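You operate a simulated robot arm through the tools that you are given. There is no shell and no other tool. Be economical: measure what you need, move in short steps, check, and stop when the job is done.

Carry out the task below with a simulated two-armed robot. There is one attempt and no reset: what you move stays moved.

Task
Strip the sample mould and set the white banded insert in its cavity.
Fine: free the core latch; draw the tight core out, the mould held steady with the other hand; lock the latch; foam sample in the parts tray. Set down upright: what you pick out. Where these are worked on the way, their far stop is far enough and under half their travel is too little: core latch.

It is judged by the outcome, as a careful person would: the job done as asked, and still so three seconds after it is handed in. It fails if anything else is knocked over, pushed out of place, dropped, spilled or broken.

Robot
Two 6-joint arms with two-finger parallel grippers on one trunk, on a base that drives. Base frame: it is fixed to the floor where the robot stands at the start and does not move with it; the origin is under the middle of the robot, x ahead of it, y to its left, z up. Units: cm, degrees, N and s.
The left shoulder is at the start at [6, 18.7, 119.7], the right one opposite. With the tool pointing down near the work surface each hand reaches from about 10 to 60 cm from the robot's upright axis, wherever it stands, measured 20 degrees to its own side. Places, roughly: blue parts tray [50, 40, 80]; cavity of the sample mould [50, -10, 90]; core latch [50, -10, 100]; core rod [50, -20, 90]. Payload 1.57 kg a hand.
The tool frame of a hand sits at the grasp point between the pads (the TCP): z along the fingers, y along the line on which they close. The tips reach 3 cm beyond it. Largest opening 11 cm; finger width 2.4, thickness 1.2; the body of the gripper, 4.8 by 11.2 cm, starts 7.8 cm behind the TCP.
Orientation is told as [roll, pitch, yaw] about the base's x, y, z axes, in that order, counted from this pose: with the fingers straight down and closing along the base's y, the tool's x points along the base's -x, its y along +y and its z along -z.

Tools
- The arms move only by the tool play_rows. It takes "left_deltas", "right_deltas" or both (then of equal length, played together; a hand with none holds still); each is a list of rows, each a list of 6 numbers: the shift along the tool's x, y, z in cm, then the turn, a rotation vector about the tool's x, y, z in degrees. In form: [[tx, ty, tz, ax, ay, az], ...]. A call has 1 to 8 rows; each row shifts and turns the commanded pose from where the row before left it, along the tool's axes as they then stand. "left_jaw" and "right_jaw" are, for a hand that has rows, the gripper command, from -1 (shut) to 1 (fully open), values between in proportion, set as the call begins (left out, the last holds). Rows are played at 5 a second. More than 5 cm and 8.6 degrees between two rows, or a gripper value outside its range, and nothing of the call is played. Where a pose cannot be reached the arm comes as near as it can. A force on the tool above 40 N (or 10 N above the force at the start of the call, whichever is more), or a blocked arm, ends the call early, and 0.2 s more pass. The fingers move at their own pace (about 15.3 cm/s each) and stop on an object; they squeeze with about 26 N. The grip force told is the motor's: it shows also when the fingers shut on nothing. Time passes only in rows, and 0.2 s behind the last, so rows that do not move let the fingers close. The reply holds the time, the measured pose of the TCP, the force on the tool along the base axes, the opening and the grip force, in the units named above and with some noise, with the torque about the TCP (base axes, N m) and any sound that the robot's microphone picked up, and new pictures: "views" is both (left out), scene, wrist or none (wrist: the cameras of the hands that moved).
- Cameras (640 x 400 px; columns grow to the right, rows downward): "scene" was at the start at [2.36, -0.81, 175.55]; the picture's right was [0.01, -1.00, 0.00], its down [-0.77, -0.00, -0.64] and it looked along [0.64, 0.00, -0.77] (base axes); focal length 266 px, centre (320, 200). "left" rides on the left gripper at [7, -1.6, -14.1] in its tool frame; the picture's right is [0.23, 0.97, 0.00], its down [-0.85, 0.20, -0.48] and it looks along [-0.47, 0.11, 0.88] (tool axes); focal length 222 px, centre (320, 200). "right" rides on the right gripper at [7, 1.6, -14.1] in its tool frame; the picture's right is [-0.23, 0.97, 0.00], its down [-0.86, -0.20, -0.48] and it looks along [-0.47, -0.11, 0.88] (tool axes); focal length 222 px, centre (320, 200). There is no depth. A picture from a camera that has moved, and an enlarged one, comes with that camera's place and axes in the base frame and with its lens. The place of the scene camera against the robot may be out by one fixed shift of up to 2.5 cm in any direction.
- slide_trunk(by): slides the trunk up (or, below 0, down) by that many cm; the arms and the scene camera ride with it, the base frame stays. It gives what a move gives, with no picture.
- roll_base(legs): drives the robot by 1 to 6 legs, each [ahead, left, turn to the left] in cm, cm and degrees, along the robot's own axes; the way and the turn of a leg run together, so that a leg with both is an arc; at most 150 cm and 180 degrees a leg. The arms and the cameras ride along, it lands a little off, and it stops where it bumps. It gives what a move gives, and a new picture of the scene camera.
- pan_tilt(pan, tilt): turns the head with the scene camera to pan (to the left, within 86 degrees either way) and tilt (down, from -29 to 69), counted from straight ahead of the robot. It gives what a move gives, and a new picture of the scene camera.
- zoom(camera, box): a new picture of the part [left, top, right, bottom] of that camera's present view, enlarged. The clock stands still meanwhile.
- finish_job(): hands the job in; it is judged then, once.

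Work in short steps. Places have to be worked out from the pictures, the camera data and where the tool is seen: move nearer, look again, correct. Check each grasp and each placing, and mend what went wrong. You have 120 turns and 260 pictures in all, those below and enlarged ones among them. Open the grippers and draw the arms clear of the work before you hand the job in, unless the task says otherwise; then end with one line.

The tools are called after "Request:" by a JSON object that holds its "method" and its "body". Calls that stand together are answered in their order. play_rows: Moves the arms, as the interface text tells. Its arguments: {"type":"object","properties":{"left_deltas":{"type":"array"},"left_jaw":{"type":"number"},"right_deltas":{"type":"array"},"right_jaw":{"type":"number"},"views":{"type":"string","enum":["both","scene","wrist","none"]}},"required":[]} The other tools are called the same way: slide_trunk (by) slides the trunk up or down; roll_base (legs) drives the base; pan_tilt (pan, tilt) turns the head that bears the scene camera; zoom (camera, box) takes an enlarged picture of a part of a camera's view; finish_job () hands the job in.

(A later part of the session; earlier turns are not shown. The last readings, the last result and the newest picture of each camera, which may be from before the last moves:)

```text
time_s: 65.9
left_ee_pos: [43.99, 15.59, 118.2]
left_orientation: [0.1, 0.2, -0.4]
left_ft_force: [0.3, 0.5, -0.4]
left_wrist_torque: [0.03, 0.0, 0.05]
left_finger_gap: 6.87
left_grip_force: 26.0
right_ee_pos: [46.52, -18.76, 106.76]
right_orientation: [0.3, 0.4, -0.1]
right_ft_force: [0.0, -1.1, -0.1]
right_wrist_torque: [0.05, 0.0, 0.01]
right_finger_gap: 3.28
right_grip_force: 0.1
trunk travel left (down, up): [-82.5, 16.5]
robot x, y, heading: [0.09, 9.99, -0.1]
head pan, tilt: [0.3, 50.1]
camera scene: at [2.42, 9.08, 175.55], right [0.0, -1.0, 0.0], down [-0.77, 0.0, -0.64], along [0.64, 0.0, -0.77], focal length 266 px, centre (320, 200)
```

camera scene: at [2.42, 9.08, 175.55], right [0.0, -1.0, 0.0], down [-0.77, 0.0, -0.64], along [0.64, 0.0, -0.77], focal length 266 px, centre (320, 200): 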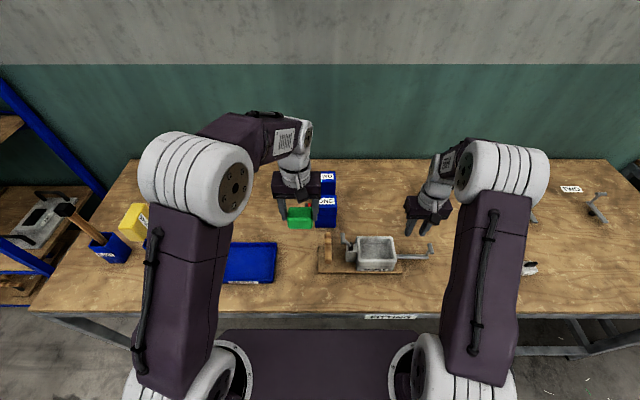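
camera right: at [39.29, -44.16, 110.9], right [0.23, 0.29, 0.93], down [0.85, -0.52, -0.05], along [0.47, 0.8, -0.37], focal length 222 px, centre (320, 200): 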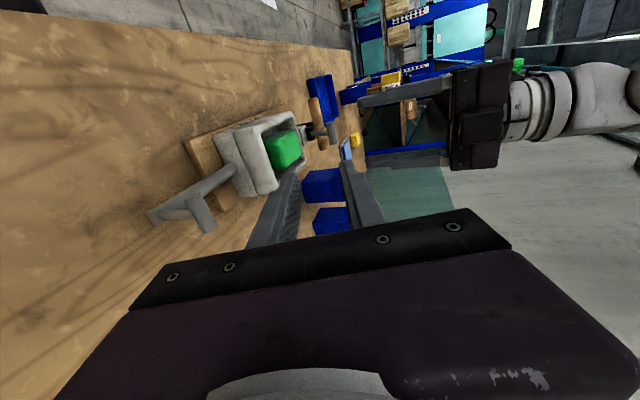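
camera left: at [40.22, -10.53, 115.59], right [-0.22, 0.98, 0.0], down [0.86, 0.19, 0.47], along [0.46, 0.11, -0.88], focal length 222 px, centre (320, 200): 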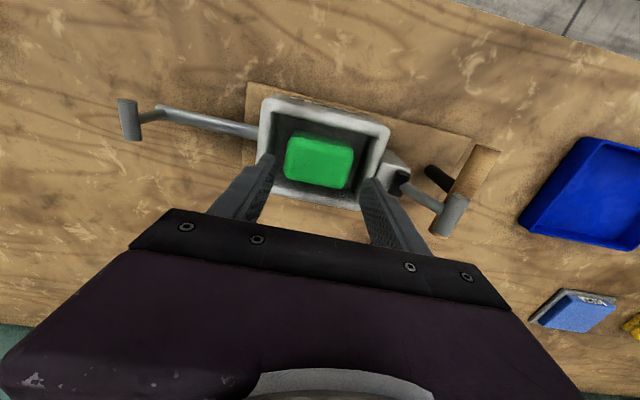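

The tray is ahead-left. I carry the foam toward about (46,33) at height and look.

Request:
{"method": "play_rows", "body": {"left_deltas": [[-0.4, 3.5, 0, 0, 0, 0], [-0.4, 3.5, 0, 0, 0, 0], [-0.4, 3.5, 0, 0, 0, 0], [-0.4, 3.5, 0, 0, 0, 0], [-0.4, 3.5, 0, 0, 0, 0], [0, 0, 0, 0, 0, 0]]}}

Request:
{"method": "zoom", "body": {"camera": "left", "box": [160, 30, 480, 230]}}

```text
time_s: 67.3
left_ee_pos: [45.96, 33.11, 118.05]
left_orientation: [0.0, 0.2, -0.3]
left_ft_force: [-1.5, 0.6, -1.1]
left_wrist_torque: [0.0, 0.01, 0.01]
left_finger_gap: 6.89
left_grip_force: 26.4
right_ee_pos: [46.44, -18.54, 106.78]
right_orientation: [0.3, 0.4, -0.1]
right_ft_force: [-0.4, 0.9, 1.1]
right_wrist_torque: [-0.01, 0.0, -0.03]
right_finger_gap: 3.26
right_grip_force: 0.0
trunk travel left (down, up): [-82.5, 16.5]
robot x, y, heading: [0.15, 10.09, -0.1]
head pan, tilt: [0.3, 50.1]
camera scene: at [2.39, 9.41, 175.55], right [0.0, -1.0, 0.0], down [-0.77, 0.0, -0.64], along [0.64, 0.0, -0.77], focal length 266 px, centre (320, 200)
camera left: at [39.05, 31.64, 132.3], right [-0.22, 0.98, 0.0], down [0.86, 0.19, 0.48], along [0.46, 0.11, -0.88], focal length 222 px, centre (320, 200)
```

scene: 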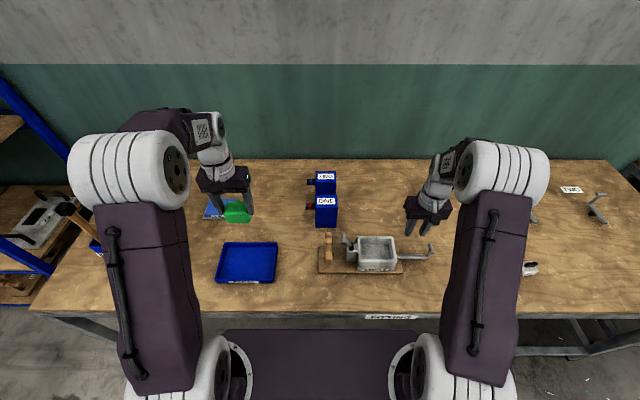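
left: 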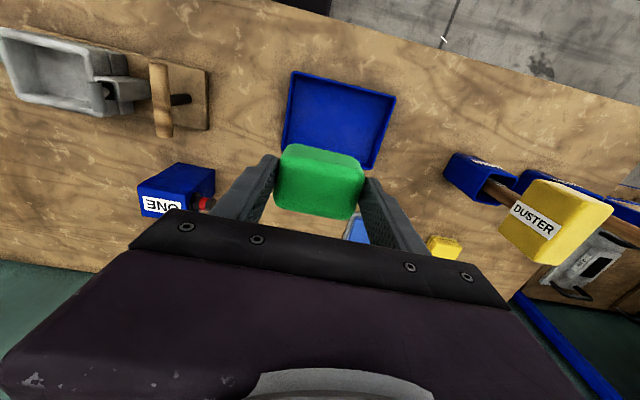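

```text
2.00 times, centred on (320, 130) of left
camera zoom: at [39.05, 31.64, 132.3], right [-0.22, 0.98, 0.0], down [0.86, 0.19, 0.48], along [0.46, 0.11, -0.88], focal length 444 px, centre (320, 340)
```

zoom: 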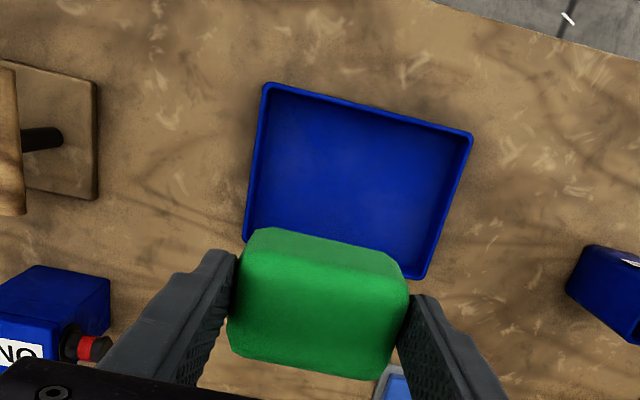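

Tray centre is at about (45.7,36.8). I move above it and descend to 10 cm over.

Request:
{"method": "play_rows", "body": {"left_deltas": [[0, 3.7, 0, 0, 0, 0], [0, 0, 4.5, 0, 0, 0], [0, 0, 4.5, 0, 0, 0], [0, 0, 4.5, 0, 0, 0], [0, 0, 4.5, 0, 0, 0], [0, 0, 0, 0, 0, 0]]}}

Request:
{"method": "zoom", "body": {"camera": "scene", "box": [180, 190, 320, 290]}}

```text
time_s: 68.7
left_ee_pos: [46.19, 36.95, 100.24]
left_orientation: [0.2, 0.1, -0.4]
left_ft_force: [-0.1, -0.1, 0.2]
left_wrist_torque: [-0.03, 0.0, -0.01]
left_finger_gap: 6.87
left_grip_force: 25.4
right_ee_pos: [46.41, -18.59, 106.69]
right_orientation: [0.2, 0.4, -0.1]
right_ft_force: [0.1, -0.5, -0.9]
right_wrist_torque: [0.0, -0.01, 0.03]
right_finger_gap: 3.3
right_grip_force: 0.2
trunk travel left (down, up): [-82.5, 16.5]
robot x, y, heading: [-0.11, 10.2, -0.3]
head pan, tilt: [0.3, 50.1]
camera scene: at [2.35, 9.36, 175.55], right [0.0, -1.0, 0.0], down [-0.77, 0.0, -0.64], along [0.64, 0.0, -0.77], focal length 266 px, centre (320, 200)
camera left: at [39.22, 35.4, 114.48], right [-0.22, 0.98, 0.0], down [0.86, 0.19, 0.48], along [0.46, 0.11, -0.88], focal length 222 px, centre (320, 200)
```

scene: 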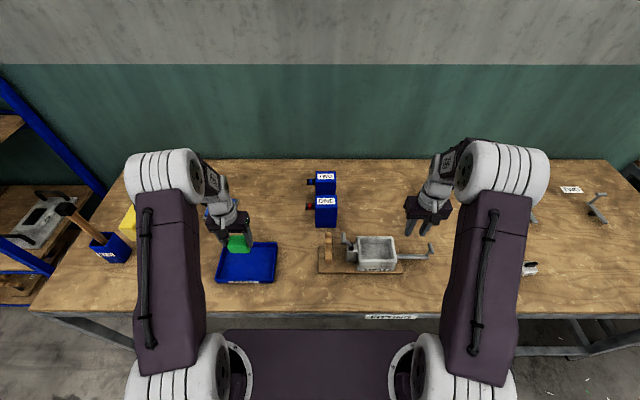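
left: 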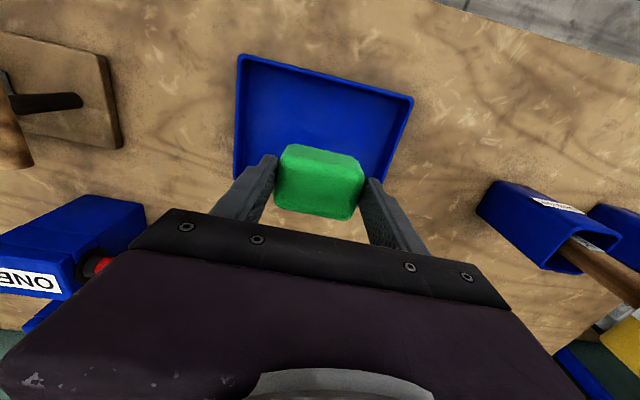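

```text
4.00 times, centred on (250, 240) of scene
camera zoom: at [2.35, 9.36, 175.55], right [0.0, -1.0, 0.0], down [-0.77, 0.0, -0.64], along [0.64, 0.0, -0.77], focal length 1065 px, centre (600, 40)
```

zoom: 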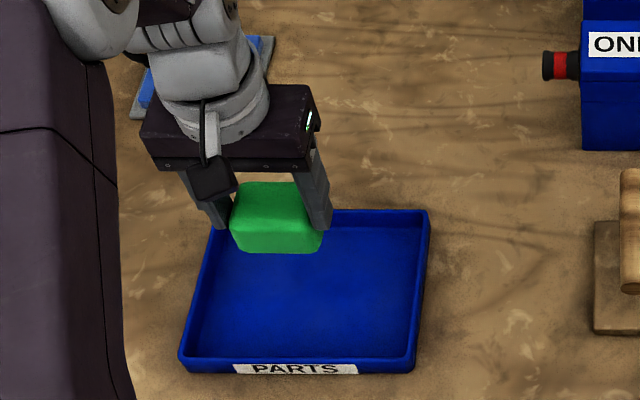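

Aligned over the PARTS tray. I lower, slowly at the end, until contact.

Request:
{"method": "play_rows", "body": {"left_deltas": [[0, 0, 3, 0, 0, 0], [0, 0, 3, 0, 0, 0], [0, 0, 2, 0, 0, 0], [0, 0, 1, 0, 0, 0], [0, 0, 0, 0, 0, 0]], "views": "scene"}}

Request:
{"method": "zoom", "body": {"camera": "scene", "box": [190, 205, 310, 290]}}

```text
time_s: 69.9
left_ee_pos: [46.07, 37.16, 91.18]
left_orientation: [0.0, 0.2, -0.4]
left_ft_force: [-0.4, -0.5, -0.2]
left_wrist_torque: [-0.01, 0.0, -0.02]
left_finger_gap: 6.86
left_grip_force: 25.7
right_ee_pos: [46.52, -18.7, 106.78]
right_orientation: [0.3, 0.3, -0.1]
right_ft_force: [-0.3, 0.7, 0.0]
right_wrist_torque: [-0.01, -0.02, 0.02]
right_finger_gap: 3.32
right_grip_force: 0.1
trunk travel left (down, up): [-82.5, 16.5]
robot x, y, heading: [-0.09, 10.32, -0.1]
head pan, tilt: [0.3, 50.1]
camera scene: at [2.4, 9.42, 175.55], right [0.0, -1.0, 0.0], down [-0.77, 0.0, -0.64], along [0.64, 0.0, -0.77], focal length 266 px, centre (320, 200)
```

scene: 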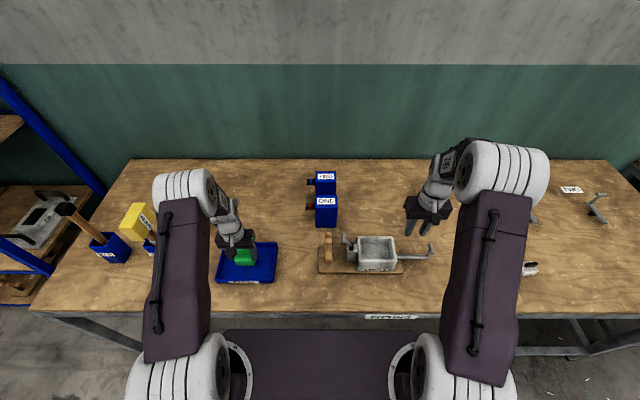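

```text
4.71 times, centred on (250, 248) of scene
camera zoom: at [2.4, 9.42, 175.55], right [0.0, -1.0, 0.0], down [-0.77, 0.0, -0.64], along [0.64, 0.0, -0.77], focal length 1254 px, centre (649, -24)
```

zoom: 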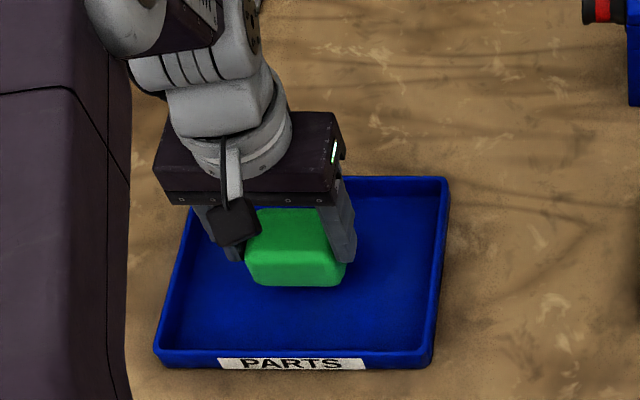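

Still in the air; I lower in small steps to feel contact.

Request:
{"method": "play_rows", "body": {"left_deltas": [[0, 0, 0.6, 0, 0, 0], [0, 0, 0.6, 0, 0, 0], [0, 0, 0.4, 0, 0, 0], [0, 0, 0, 0, 0, 0]], "views": "none"}}

```text
time_s: 70.9
left_ee_pos: [46.06, 36.85, 89.78]
left_orientation: [0.1, 0.1, -0.4]
left_ft_force: [0.2, 6.3, 25.0]
left_wrist_torque: [0.17, -0.07, 0.04]
left_finger_gap: 6.91
left_grip_force: 25.8
right_ee_pos: [46.39, -18.57, 106.79]
right_orientation: [0.2, 0.3, 0.0]
right_ft_force: [0.0, 1.1, -0.2]
right_wrist_torque: [0.0, 0.02, -0.02]
right_finger_gap: 3.3
right_grip_force: 0.0
trunk travel left (down, up): [-82.5, 16.5]
robot x, y, heading: [-0.29, 10.55, -0.2]
head pan, tilt: [0.3, 50.1]
```

Contact felt. I ease up 0.2 cm, open modestly and lift away.

Request:
{"method": "play_rows", "body": {"left_deltas": [[0, 0, -0.25, 0, 0, 0], [0, 0, 0, 0, 0, 0]], "left_jaw": -0.2, "views": "none"}}

Request:
{"method": "play_rows", "body": {"left_deltas": [[0, 0, 0, 0, 0, 0], [0, 0, 0, 0, 0, 0], [0, 0, -2, 0, 0, 0], [0, 0, -4, 0, 0, 0], [0, 0, -4.5, 0, 0, 0], [0, 0, -4.5, 0, 0, 0]], "left_jaw": 0.6}}

Request:
{"method": "zoom", "body": {"camera": "scene", "box": [190, 205, 310, 290]}}

```text
time_s: 71.5
left_ee_pos: [46.07, 36.88, 89.86]
left_orientation: [0.0, 0.2, -0.4]
left_ft_force: [3.0, 1.5, 7.4]
left_wrist_torque: [0.07, -0.31, 0.02]
left_finger_gap: 6.87
left_grip_force: 25.6
right_ee_pos: [46.34, -18.61, 106.69]
right_orientation: [0.3, 0.3, -0.1]
right_ft_force: [0.4, 1.0, 0.3]
right_wrist_torque: [0.03, -0.01, -0.07]
right_finger_gap: 3.28
right_grip_force: 0.1
trunk travel left (down, up): [-82.5, 16.5]
robot x, y, heading: [0.39, 10.27, -0.0]
head pan, tilt: [0.3, 50.1]
```

```text
time_s: 72.9
left_ee_pos: [46.19, 37.05, 105.07]
left_orientation: [0.0, 0.1, -0.4]
left_ft_force: [0.2, 0.3, 0.2]
left_wrist_torque: [0.0, -0.06, 0.01]
left_finger_gap: 8.82
left_grip_force: 0.0
right_ee_pos: [46.35, -18.65, 106.87]
right_orientation: [0.3, 0.3, -0.1]
right_ft_force: [-0.9, -0.1, -0.3]
right_wrist_torque: [0.01, -0.03, -0.01]
right_finger_gap: 3.28
right_grip_force: 0.1
trunk travel left (down, up): [-82.5, 16.5]
robot x, y, heading: [-0.14, 9.93, -0.3]
head pan, tilt: [0.3, 50.1]
camera scene: at [2.28, 9.38, 175.54], right [0.0, -1.0, 0.0], down [-0.77, 0.0, -0.64], along [0.64, 0.0, -0.77], focal length 266 px, centre (320, 200)
camera left: at [39.2, 35.48, 119.23], right [-0.22, 0.98, 0.0], down [0.86, 0.19, 0.48], along [0.46, 0.11, -0.88], focal length 222 px, centre (320, 200)
```

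scene: 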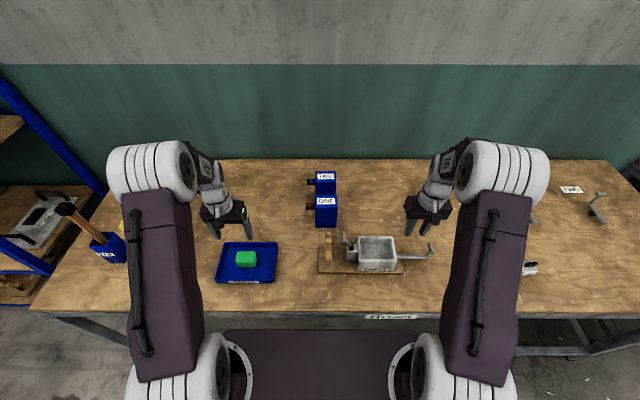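
left: 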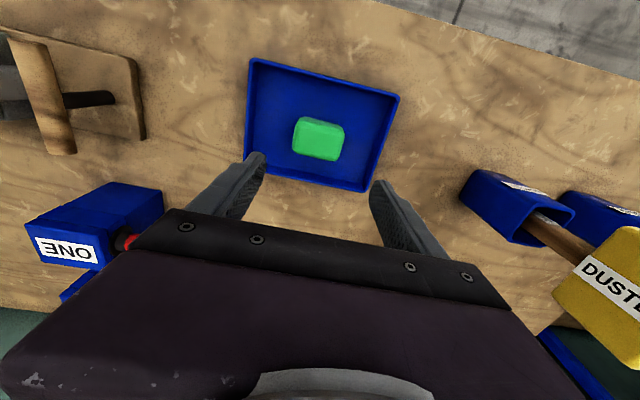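

```text
4.71 times, centred on (250, 248) of scene
camera zoom: at [2.28, 9.38, 175.54], right [0.0, -1.0, 0.0], down [-0.77, 0.0, -0.64], along [0.64, 0.0, -0.77], focal length 1254 px, centre (649, -24)
```

zoom: 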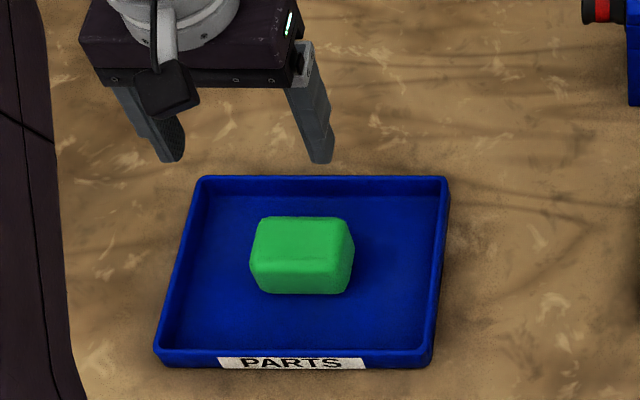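

The foam rests upright in the tray. I raise the left hand and drive back to the right.

Request:
{"method": "play_rows", "body": {"left_deltas": [[0, -3, -4, 0, 0, 0], [0, -3, -4, 0, 0, 0], [0, -3, -3, 0, 0, 0], [0, -4, 0, 0, 0, 0], [0, -4, 0, 0, 0, 0]], "left_jaw": -0.1, "views": "none"}}

Request:
{"method": "roll_base", "body": {"legs": [[0, -22, 0]]}}

Request:
{"method": "zoom", "body": {"camera": "scene", "box": [230, 200, 390, 300]}}

```text
time_s: 74.1
left_ee_pos: [45.94, 19.53, 115.73]
left_orientation: [0.1, 0.2, -0.5]
left_ft_force: [0.0, 0.0, 0.2]
left_wrist_torque: [0.03, 0.0, 0.0]
left_finger_gap: 4.94
left_grip_force: 0.1
right_ee_pos: [46.42, -18.7, 106.82]
right_orientation: [0.4, 0.3, -0.1]
right_ft_force: [-0.7, 0.5, -0.1]
right_wrist_torque: [-0.04, 0.06, -0.01]
right_finger_gap: 3.29
right_grip_force: 0.0
trunk travel left (down, up): [-82.5, 16.5]
robot x, y, heading: [-0.04, 10.36, -0.1]
head pan, tilt: [0.3, 50.1]
```

```text
time_s: 75.8
left_ee_pos: [45.92, -2.77, 115.72]
left_orientation: [-0.1, 0.3, -0.3]
left_ft_force: [0.9, -0.6, -0.6]
left_wrist_torque: [-0.02, 0.0, -0.02]
left_finger_gap: 4.97
left_grip_force: 0.1
right_ee_pos: [46.44, -41.02, 106.84]
right_orientation: [0.2, 0.4, 0.0]
right_ft_force: [0.1, -0.2, 1.1]
right_wrist_torque: [-0.04, 0.02, 0.01]
right_finger_gap: 3.29
right_grip_force: 0.1
trunk travel left (down, up): [-82.5, 16.5]
robot x, y, heading: [-0.05, -12.54, -0.0]
head pan, tilt: [0.3, 50.1]
camera scene: at [2.39, -13.09, 175.55], right [0.01, -1.0, 0.0], down [-0.77, -0.01, -0.64], along [0.64, 0.0, -0.77], focal length 266 px, centre (320, 200)
```

scene: 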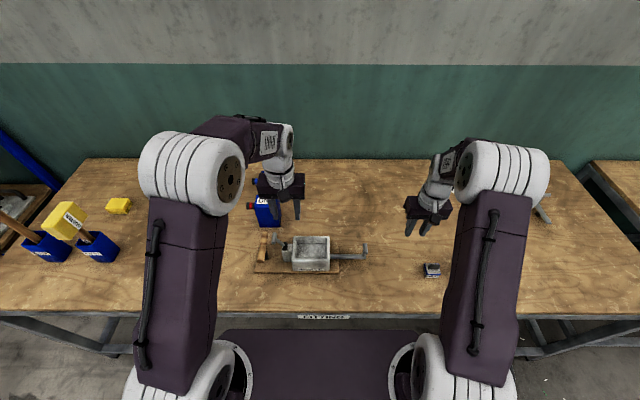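

```text
4.00 times, centred on (310, 250) of scene
camera zoom: at [2.39, -13.09, 175.55], right [0.01, -1.0, 0.0], down [-0.77, -0.01, -0.64], along [0.64, 0.0, -0.77], focal length 1065 px, centre (360, 0)
```

zoom: 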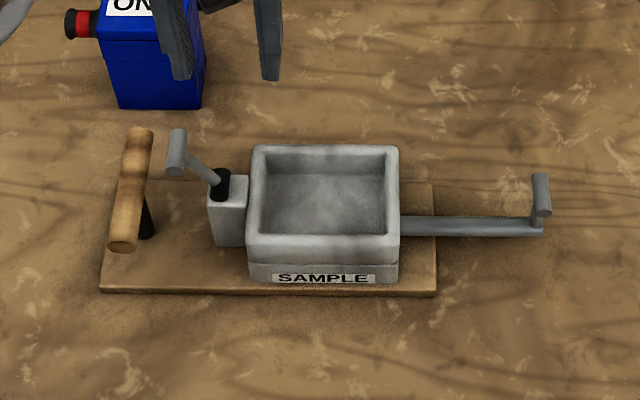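

The mould is empty. To put the board back exactly, I regrasp the hold bar as before (TCP y was 3.89 at roll −25°) and read the offset.

Request:
{"method": "play_rows", "body": {"left_deltas": [[0.5, 3.96, 0, 0, 0, 0], [0.5, 3.96, 0, 0, 0, 0], [0.5, 3.96, 0, 0, 0, 0], [0.5, 3.96, 0, 0, 0, 0], [0.4, 3.96, 0, 0, 0, 0], [0, 0, 0, 8.3, 0, 0], [0, 0, 0, 8.3, 0, 0], [0, 0, 0, 8.3, 0, 0]], "left_jaw": -0.1, "views": "none"}}

Request:
{"method": "play_rows", "body": {"left_deltas": [[0, 0, 4, 0, 0, 0], [0, 0, 4, 0, 0, 0], [0, 0, 4, 0, 0, 0], [0, 0, 3, 0, 0, 0], [0, 0, 0, 0, 0, 0]]}}

Request:
{"method": "zoom", "body": {"camera": "left", "box": [200, 60, 440, 210]}}

```text
time_s: 77.6
left_ee_pos: [43.65, 17.1, 115.84]
left_orientation: [-25.1, 0.2, -0.2]
left_ft_force: [0.4, 0.1, 0.2]
left_wrist_torque: [-0.02, 0.01, -0.02]
left_finger_gap: 4.95
left_grip_force: 0.0
right_ee_pos: [46.5, -41.17, 106.75]
right_orientation: [0.3, 0.5, 0.0]
right_ft_force: [0.1, -0.2, 0.3]
right_wrist_torque: [-0.03, 0.01, -0.03]
right_finger_gap: 3.3
right_grip_force: 0.0
trunk travel left (down, up): [-82.5, 16.5]
robot x, y, heading: [0.34, -12.37, -0.1]
head pan, tilt: [0.3, 50.1]
```

```text
time_s: 78.8
left_ee_pos: [43.51, 10.75, 101.98]
left_orientation: [-25.0, 0.2, -0.4]
left_ft_force: [0.1, 0.4, -1.3]
left_wrist_torque: [-0.04, 0.0, 0.02]
left_finger_gap: 4.97
left_grip_force: 0.0
right_ee_pos: [46.54, -41.36, 106.74]
right_orientation: [0.3, 0.3, 0.0]
right_ft_force: [0.1, -0.1, 0.4]
right_wrist_torque: [0.03, 0.01, 0.01]
right_finger_gap: 3.29
right_grip_force: 0.1
trunk travel left (down, up): [-82.5, 16.5]
robot x, y, heading: [0.11, -12.81, 0.0]
head pan, tilt: [0.3, 50.1]
camera scene: at [2.36, -13.34, 175.55], right [0.01, -1.0, 0.0], down [-0.77, 0.0, -0.64], along [0.64, 0.0, -0.77], focal length 266 px, centre (320, 200)
camera left: at [36.62, 15.25, 115.58], right [-0.22, 0.88, -0.41], down [0.86, 0.38, 0.35], along [0.46, -0.27, -0.84], focal length 222 px, centre (320, 200)
```

scene: 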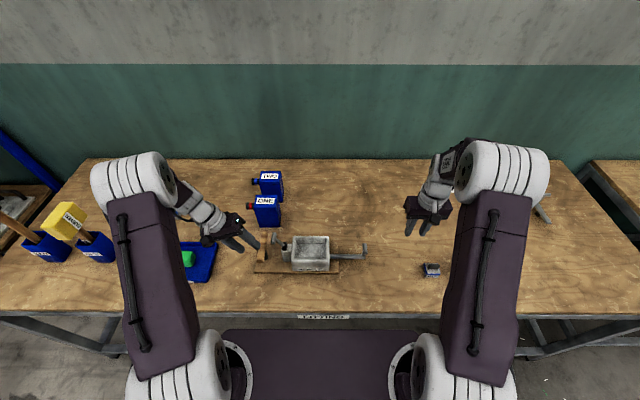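
left: 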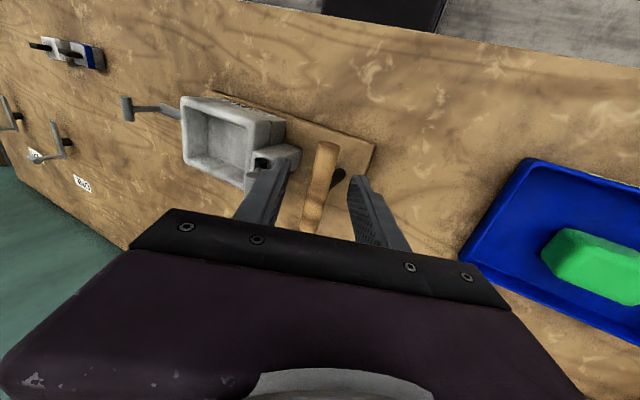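

```text
2.67 times, centred on (320, 135) of left
camera zoom: at [36.62, 15.25, 115.58], right [-0.22, 0.88, -0.41], down [0.86, 0.38, 0.35], along [0.46, -0.27, -0.84], focal length 592 px, centre (320, 373)
```

zoom: 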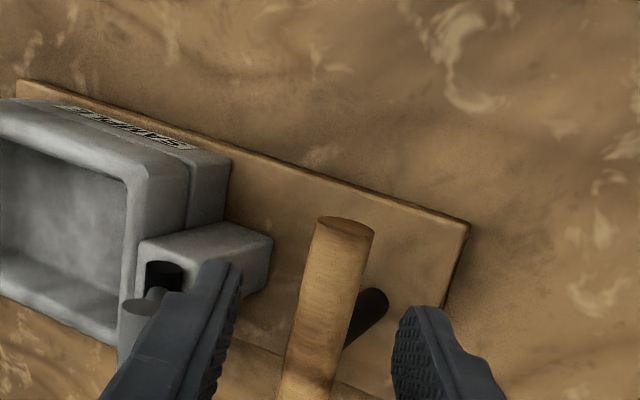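

The relation to the bar is nearly the same as before with the hand ~3.7 cm further +y. I advance to the bar and close.

Request:
{"method": "play_rows", "body": {"left_deltas": [[0, 0.6, 0, 0, 0, 0], [0, 0, 3, 0, 0, 0], [0, 0, 3, 0, 0, 0], [0, 0, 2, 0, 0, 0], [0, 0, 1.2, 0, 0, 0], [0, 0, 0, 0, 0, 0]], "views": "wrist"}}

Request:
{"method": "zoom", "body": {"camera": "left", "box": [200, 80, 440, 230]}}

```text
time_s: 80.2
left_ee_pos: [43.69, 7.04, 93.56]
left_orientation: [-24.9, 0.2, -0.2]
left_ft_force: [-0.4, 0.7, -0.2]
left_wrist_torque: [0.0, -0.04, 0.02]
left_finger_gap: 4.95
left_grip_force: 0.0
right_ee_pos: [46.54, -41.31, 106.9]
right_orientation: [0.4, 0.5, 0.0]
right_ft_force: [-0.7, 0.2, -0.7]
right_wrist_torque: [0.0, 0.0, 0.0]
right_finger_gap: 3.3
right_grip_force: 0.0
trunk travel left (down, up): [-82.5, 16.5]
robot x, y, heading: [0.41, -12.71, -0.1]
head pan, tilt: [0.3, 50.1]
camera left: at [36.79, 11.54, 107.14], right [-0.22, 0.88, -0.41], down [0.86, 0.38, 0.35], along [0.46, -0.27, -0.84], focal length 222 px, centre (320, 200)
```

left: 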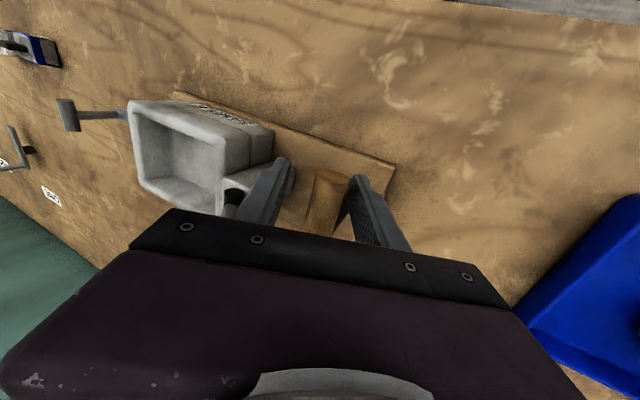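

```text
2.67 times, centred on (320, 155) of left
camera zoom: at [36.79, 11.54, 107.14], right [-0.22, 0.88, -0.41], down [0.86, 0.38, 0.35], along [0.46, -0.27, -0.84], focal length 592 px, centre (320, 320)
```

zoom: 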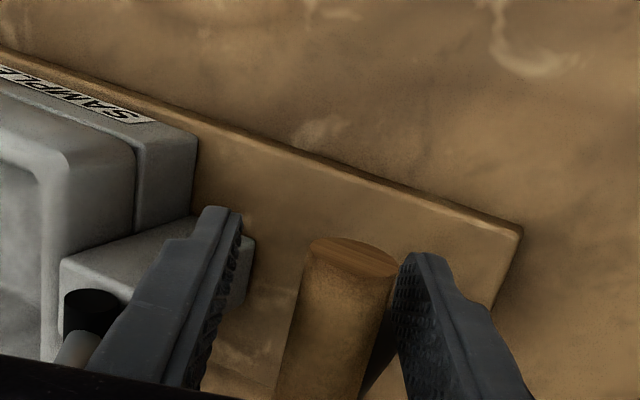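

The bar is ~0.55 cm toward the +y finger, so I shift and close.

Request:
{"method": "play_rows", "body": {"left_deltas": [[0, 0.55, 0, 0, 0, 0], [0, 0, 0, 0, 0, 0]], "left_jaw": -0.1, "views": "none"}}

Request:
{"method": "play_rows", "body": {"left_deltas": [[0, 0, 0, 0, 0, 0], [0, 0, 0, 0, 0, 0], [0, 0, 0, 0, 0, 0]], "left_jaw": -1, "views": "wrist"}}

Request:
{"method": "zoom", "body": {"camera": "left", "box": [200, 80, 440, 230]}}

```text
time_s: 80.8
left_ee_pos: [43.71, 7.59, 93.26]
left_orientation: [-24.9, 0.1, -0.4]
left_ft_force: [-0.1, 0.2, 0.5]
left_wrist_torque: [0.01, 0.0, 0.02]
left_finger_gap: 4.95
left_grip_force: 0.0
right_ee_pos: [46.57, -41.28, 106.81]
right_orientation: [0.2, 0.3, 0.0]
right_ft_force: [-0.2, -1.0, 0.2]
right_wrist_torque: [-0.04, -0.02, -0.02]
right_finger_gap: 3.31
right_grip_force: 0.2
trunk travel left (down, up): [-82.5, 16.5]
robot x, y, heading: [0.34, -12.59, -0.2]
head pan, tilt: [0.3, 50.1]
```

```text
time_s: 81.6
left_ee_pos: [43.81, 7.59, 93.25]
left_orientation: [-24.8, 0.2, -0.2]
left_ft_force: [0.5, -1.7, 4.7]
left_wrist_torque: [-0.02, 0.25, -0.13]
left_finger_gap: 2.34
left_grip_force: 25.8
right_ee_pos: [46.53, -41.23, 106.87]
right_orientation: [0.3, 0.4, -0.1]
right_ft_force: [-0.1, -0.3, -0.8]
right_wrist_torque: [0.01, 0.02, 0.05]
right_finger_gap: 3.29
right_grip_force: 0.0
trunk travel left (down, up): [-82.5, 16.5]
robot x, y, heading: [0.1, -12.6, 0.2]
head pan, tilt: [0.3, 50.1]
camera left: at [36.78, 12.09, 106.92], right [-0.22, 0.88, -0.41], down [0.86, 0.38, 0.35], along [0.46, -0.27, -0.84], focal length 222 px, centre (320, 200)
```

left: 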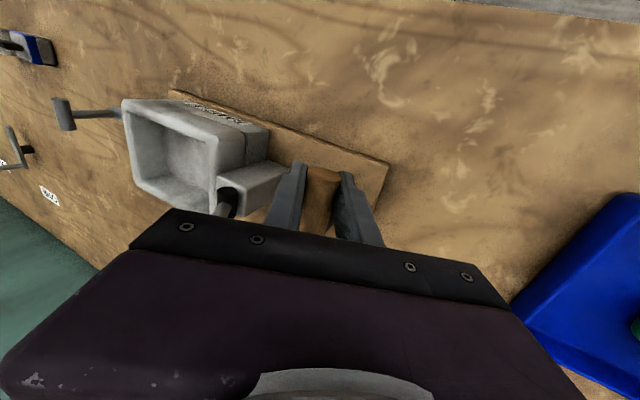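

```text
2.67 times, centred on (320, 155) of left
camera zoom: at [36.78, 12.09, 106.92], right [-0.22, 0.88, -0.41], down [0.86, 0.38, 0.35], along [0.46, -0.27, -0.84], focal length 592 px, centre (320, 320)
```

zoom: 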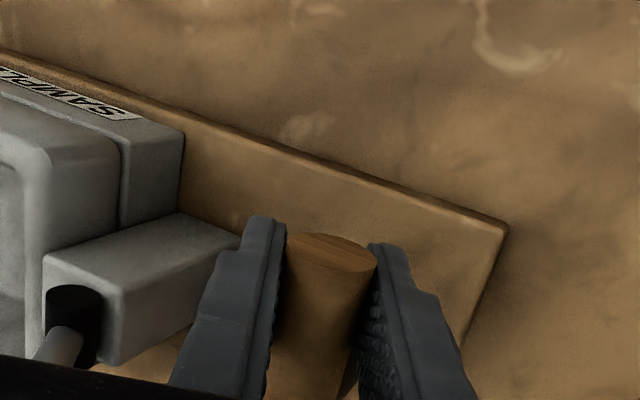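

Gripped; the bar reads ~3.9 cm from its original y. I slide the board back −3.88 cm smoothly along the table.

Request:
{"method": "play_rows", "body": {"left_deltas": [[0.03, -0.44, 0.205, 0, 0, 0], [0.03, -0.44, 0.205, 0, 0, 0], [0.03, -0.44, 0.205, 0, 0, 0], [0.03, -0.44, 0.205, 0, 0, 0], [0.03, -0.44, 0.205, 0, 0, 0], [0.03, -0.44, 0.205, 0, 0, 0], [0.02, -0.44, 0.205, 0, 0, 0], [0, -0.44, 0.205, 0, 0, 0]], "views": "none"}}

Request:
{"method": "play_rows", "body": {"left_deltas": [[0, 0, 0, 0, 0, 0], [0, 0, 0, 0, 0, 0]], "views": "scene"}}

Request:
{"method": "zoom", "body": {"camera": "scene", "box": [260, 200, 410, 295]}}

```text
time_s: 83.4
left_ee_pos: [43.28, 3.89, 93.37]
left_orientation: [-24.9, 0.1, -0.3]
left_ft_force: [-0.2, 4.6, 0.1]
left_wrist_torque: [-0.16, -0.13, 0.16]
left_finger_gap: 2.38
left_grip_force: 26.3
right_ee_pos: [46.58, -41.32, 106.73]
right_orientation: [0.4, 0.4, 0.0]
right_ft_force: [0.1, 0.4, -0.9]
right_wrist_torque: [-0.04, -0.02, 0.0]
right_finger_gap: 3.3
right_grip_force: 0.1
trunk travel left (down, up): [-82.5, 16.5]
robot x, y, heading: [0.21, -12.51, 0.1]
head pan, tilt: [0.3, 50.1]
```

```text
time_s: 84.0
left_ee_pos: [43.39, 4.04, 93.41]
left_orientation: [-24.9, 0.2, -0.3]
left_ft_force: [1.1, 2.4, -0.2]
left_wrist_torque: [0.01, 0.11, 0.09]
left_finger_gap: 2.39
left_grip_force: 25.9
right_ee_pos: [46.46, -41.11, 106.79]
right_orientation: [0.4, 0.4, 0.0]
right_ft_force: [-0.3, 0.1, 0.6]
right_wrist_torque: [-0.02, 0.02, -0.01]
right_finger_gap: 3.29
right_grip_force: 0.1
trunk travel left (down, up): [-82.5, 16.5]
robot x, y, heading: [0.13, -12.25, -0.1]
head pan, tilt: [0.3, 50.1]
camera scene: at [2.44, -13.29, 175.54], right [0.01, -1.0, 0.0], down [-0.77, 0.0, -0.64], along [0.64, 0.0, -0.77], focal length 266 px, centre (320, 200)
```

scene: 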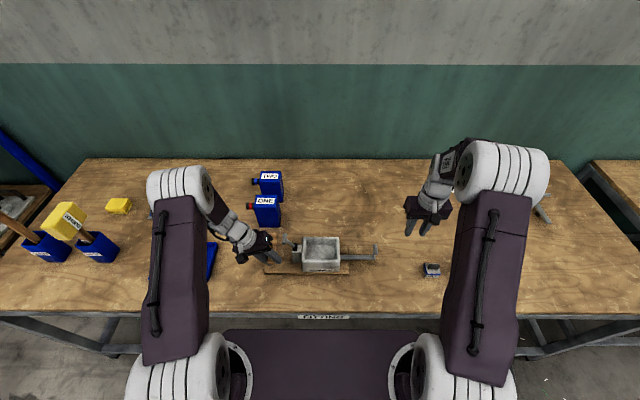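

```text
4.21 times, centred on (335, 248) of scene
camera zoom: at [2.44, -13.29, 175.54], right [0.01, -1.0, 0.0], down [-0.77, 0.0, -0.64], along [0.64, 0.0, -0.77], focal length 1122 px, centre (257, 0)
```

zoom: 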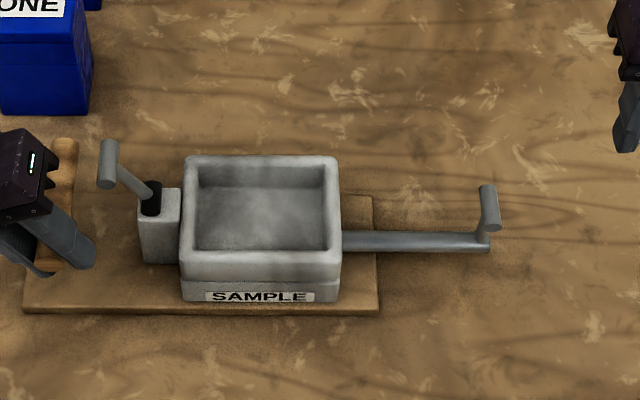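

The board is back in place (TCP reading and wood grain agree). I release the bar, back out the left hand, and look at the inserts with the right camera.

Request:
{"method": "play_rows", "body": {"left_deltas": [[0, 0, 0, 0, 0, 0], [0, 0, 0, 0, 0, 0], [0, 0, -2.5, 0, 0, 0], [0, 0, -4, 0, 0, 0], [0, 0, -4.5, 0, 0, 0], [0, 2, -4, 0, 0, 0], [0, 2, -4, 0, 0, 0]], "right_deltas": [[0.5, -1, -0.5, 0, 0, 0], [0.5, -1, -0.5, 0, 0, 0], [0.5, -1, -0.5, 0, 0, 0], [0.5, -1, -0.5, 0, 0, 0], [0.5, -1, 0, 0, 0, 0], [0.5, -1, 0, 0, 0, 0], [0, 0, 0, 0, 0, 0]], "left_jaw": -0.1}}

Request:
{"method": "zoom", "body": {"camera": "right", "box": [180, 40, 460, 215]}}

```text
time_s: 85.6
left_ee_pos: [43.47, 15.87, 109.16]
left_orientation: [-24.9, 0.2, -0.3]
left_ft_force: [-0.7, 0.0, -0.5]
left_wrist_torque: [0.01, -0.02, 0.0]
left_finger_gap: 4.94
left_grip_force: 0.1
right_ee_pos: [43.57, -47.34, 109.05]
right_orientation: [0.3, 0.3, 0.0]
right_ft_force: [0.6, -0.2, 0.1]
right_wrist_torque: [0.0, 0.0, -0.03]
right_finger_gap: 3.3
right_grip_force: 0.1
trunk travel left (down, up): [-82.5, 16.5]
robot x, y, heading: [-0.06, -12.75, -0.1]
head pan, tilt: [0.3, 50.1]
camera scene: at [2.31, -13.2, 175.55], right [0.01, -1.0, 0.0], down [-0.77, 0.0, -0.64], along [0.64, 0.0, -0.77], focal length 266 px, centre (320, 200)
camera right: at [36.57, -45.66, 123.13], right [0.23, 0.97, 0.0], down [0.86, -0.2, 0.47], along [0.46, -0.1, -0.88], focal length 222 px, centre (320, 200)
camera left: at [36.56, 20.38, 122.73], right [-0.22, 0.88, -0.41], down [0.86, 0.38, 0.35], along [0.46, -0.27, -0.84], focal length 222 px, centre (320, 200)
```

scene: 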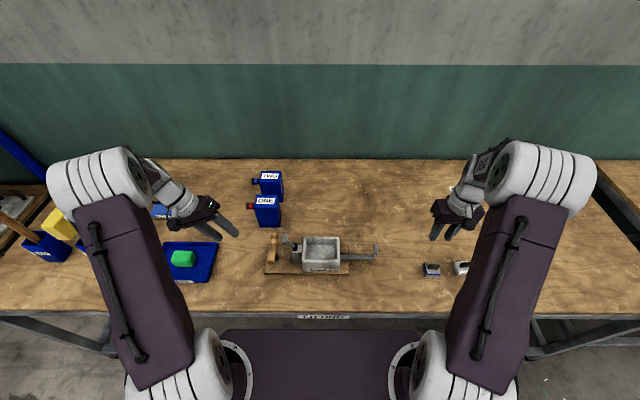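
right: 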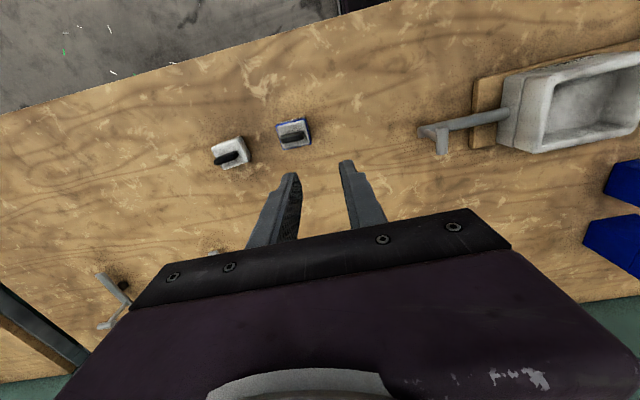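
left: 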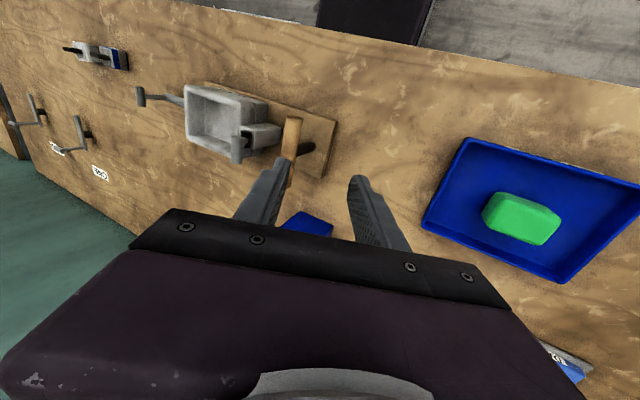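

```text
2.29 times, centred on (320, 128) of right
camera zoom: at [36.57, -45.66, 123.13], right [0.23, 0.97, 0.0], down [0.86, -0.2, 0.47], along [0.46, -0.1, -0.88], focal length 508 px, centre (320, 366)
```

zoom: 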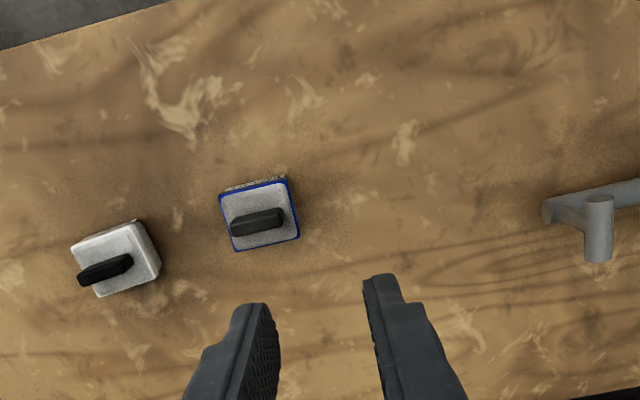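

The white insert is at about (43,−62), out near the reach limit, so I drive 14 cm to the right first.

Request:
{"method": "roll_base", "body": {"legs": [[0, -14, 0]]}}

Request:
{"method": "zoom", "body": {"camera": "right", "box": [200, 50, 440, 200]}}

```text
time_s: 86.9
left_ee_pos: [43.51, 2.38, 108.99]
left_orientation: [-25.0, 0.2, 0.0]
left_ft_force: [-0.2, -0.3, 0.9]
left_wrist_torque: [-0.02, -0.02, 0.0]
left_finger_gap: 4.96
left_grip_force: 0.0
right_ee_pos: [43.7, -60.74, 108.88]
right_orientation: [0.3, 0.4, 0.3]
right_ft_force: [0.5, -0.2, -0.2]
right_wrist_torque: [-0.02, -0.01, -0.03]
right_finger_gap: 3.29
right_grip_force: 0.0
trunk travel left (down, up): [-82.5, 16.5]
robot x, y, heading: [-0.19, -26.17, 0.1]
head pan, tilt: [0.3, 50.1]
camera scene: at [2.41, -26.69, 175.55], right [0.01, -1.0, 0.0], down [-0.77, -0.01, -0.64], along [0.64, 0.01, -0.77], focal length 266 px, centre (320, 200)
```

scene: 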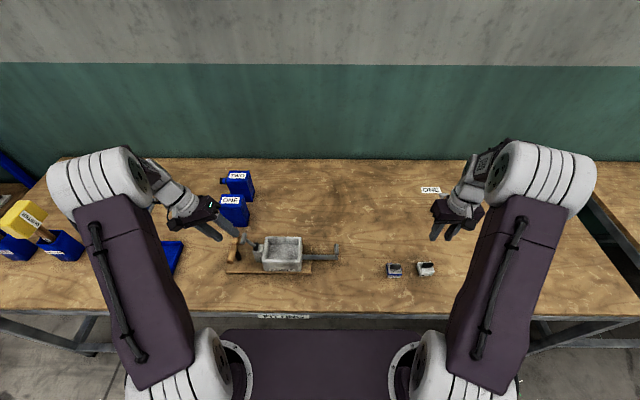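

```text
2.67 times, centred on (320, 125) of right
camera zoom: at [36.81, -59.0, 123.14], right [0.22, 0.97, 0.0], down [0.86, -0.2, 0.47], along [0.46, -0.1, -0.88], focal length 592 px, centre (320, 400)
```

zoom: 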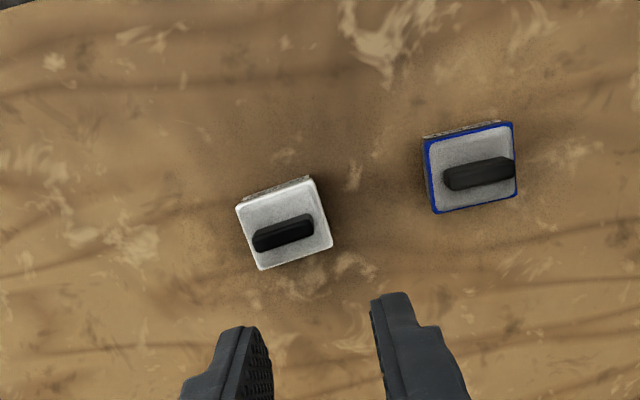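

The white insert is ~4.6 × 4.1 cm, centred near (43.6,−62.3), yawed ~5°. I align yaw, open to 6.3 cm, and descend partway.

Request:
{"method": "play_rows", "body": {"right_deltas": [[0.1, -1.6, 0, 0, 0, -5], [0, 0, 4, 0, 0, 0], [0, 0, 4, 0, 0, 0], [0, 0, 3, 0, 0, 0], [0, 0, 0, 0, 0, 0]], "right_jaw": 0.15}}

Request:
{"method": "zoom", "body": {"camera": "right", "box": [200, 60, 440, 210]}}

Request:
{"method": "zoom", "body": {"camera": "scene", "box": [360, 200, 490, 290]}}

```text
time_s: 88.1
left_ee_pos: [43.51, 2.39, 108.99]
left_orientation: [-24.9, 0.3, -0.1]
left_ft_force: [0.4, -0.3, 0.8]
left_wrist_torque: [0.03, 0.04, 0.02]
left_finger_gap: 4.92
left_grip_force: 0.0
right_ee_pos: [43.65, -62.56, 97.69]
right_orientation: [0.2, 0.3, 5.3]
right_ft_force: [0.0, 0.4, -0.5]
right_wrist_torque: [-0.01, -0.01, 0.01]
right_finger_gap: 6.33
right_grip_force: 0.1
trunk travel left (down, up): [-82.5, 16.5]
robot x, y, heading: [0.09, -26.34, 0.4]
head pan, tilt: [0.3, 50.1]
camera scene: at [2.41, -26.92, 175.55], right [0.01, -1.0, 0.0], down [-0.77, -0.01, -0.64], along [0.64, 0.01, -0.77], focal length 266 px, centre (320, 200)
camera right: at [36.57, -61.58, 111.88], right [0.14, 0.99, 0.0], down [0.87, -0.12, 0.47], along [0.47, -0.06, -0.88], focal length 222 px, centre (320, 200)
```

scene: 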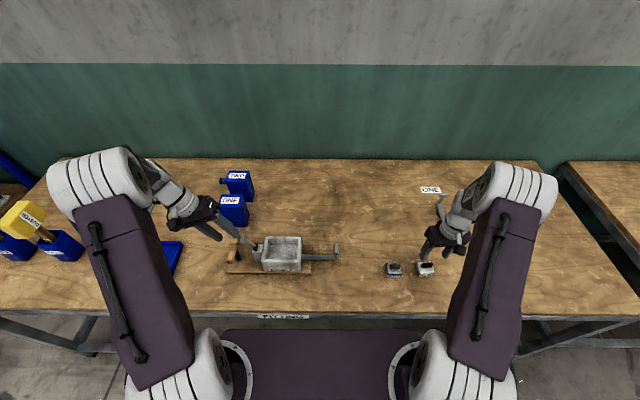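
right: 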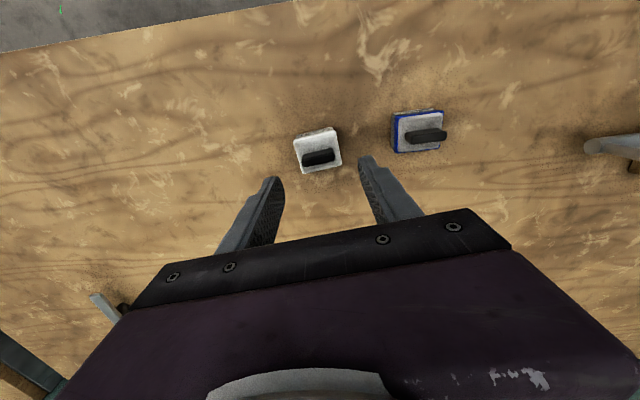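

```text
2.67 times, centred on (320, 135) of right
camera zoom: at [36.57, -61.58, 111.88], right [0.14, 0.99, 0.0], down [0.87, -0.12, 0.47], along [0.47, -0.06, -0.88], focal length 592 px, centre (320, 373)
```

zoom: 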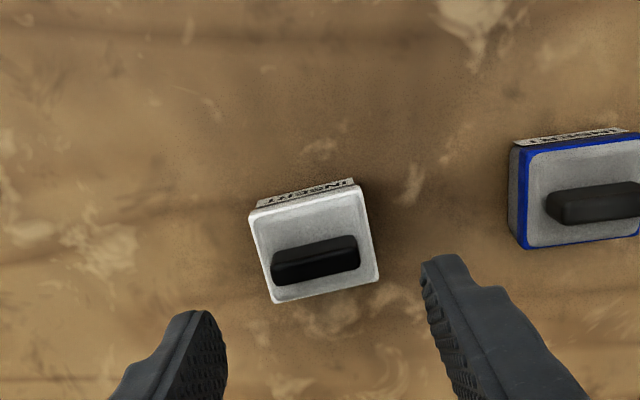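

```text
4.44 times, centred on (425, 245) of scene
camera zoom: at [2.41, -26.92, 175.55], right [0.01, -1.0, 0.0], down [-0.77, -0.01, -0.64], along [0.64, 0.01, -0.77], focal length 1184 px, centre (-147, 0)
```

zoom: 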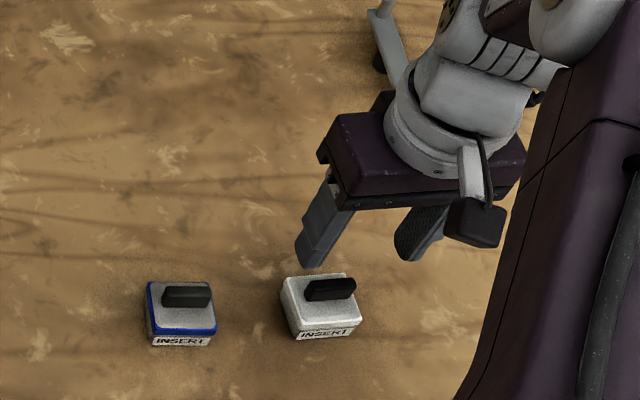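

The insert is centred within 0.3 cm. I shift −0.25 in y and descend to grip its sides.

Request:
{"method": "play_rows", "body": {"right_deltas": [[0, -0.25, 2, 0, 0, 0], [0, 0, 2.5, 0, 0, 0], [0, 0, 2.5, 0, 0, 0], [0, 0, 1.5, 0, 0, 0], [0, 0, 0.6, 0, 0, 0], [0, 0, 0, 0, 0, 0]], "views": "wrist"}}

Request:
{"method": "zoom", "body": {"camera": "right", "box": [200, 90, 440, 240]}}

Request:
{"method": "zoom", "body": {"camera": "scene", "box": [380, 220, 470, 285]}}

```text
time_s: 89.5
left_ee_pos: [43.51, 2.32, 109.13]
left_orientation: [-24.9, 0.3, 0.0]
left_ft_force: [-0.3, 0.3, 0.3]
left_wrist_torque: [-0.01, -0.04, -0.02]
left_finger_gap: 4.94
left_grip_force: 0.0
right_ee_pos: [43.6, -62.57, 88.77]
right_orientation: [0.4, 0.2, 5.3]
right_ft_force: [0.2, -0.4, -0.4]
right_wrist_torque: [0.01, 0.0, 0.05]
right_finger_gap: 6.33
right_grip_force: 0.1
trunk travel left (down, up): [-82.5, 16.5]
robot x, y, heading: [0.3, -26.32, 0.4]
head pan, tilt: [0.3, 50.1]
camera right: at [36.55, -61.58, 102.86], right [0.14, 0.99, 0.0], down [0.87, -0.12, 0.47], along [0.47, -0.06, -0.88], focal length 222 px, centre (320, 200)
```

right: 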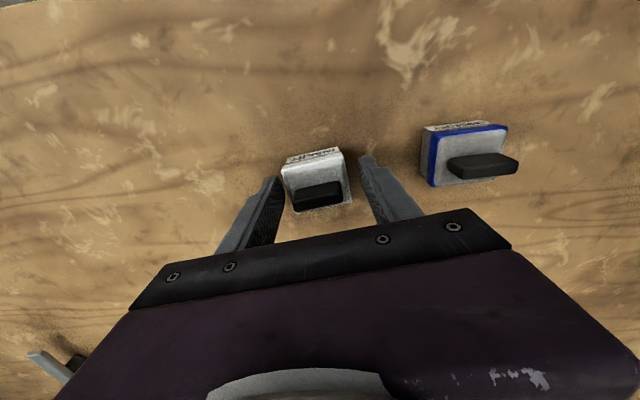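

```text
2.67 times, centred on (320, 165) of right
camera zoom: at [36.55, -61.58, 102.86], right [0.14, 0.99, 0.0], down [0.87, -0.12, 0.47], along [0.47, -0.06, -0.88], focal length 592 px, centre (320, 293)
```

zoom: 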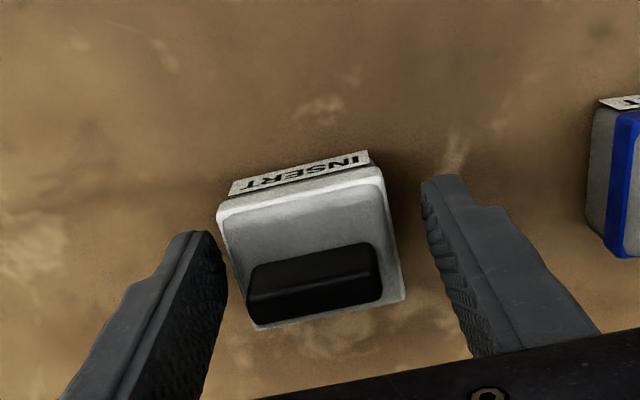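

```text
6.15 times, centred on (425, 252) of scene
camera zoom: at [2.42, -27.01, 175.55], right [0.01, -1.0, 0.0], down [-0.77, -0.01, -0.64], along [0.64, 0.01, -0.77], focal length 1639 px, centre (-326, -123)
```

zoom: 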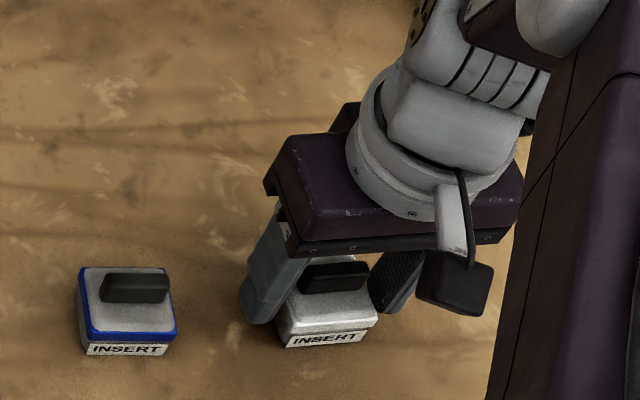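

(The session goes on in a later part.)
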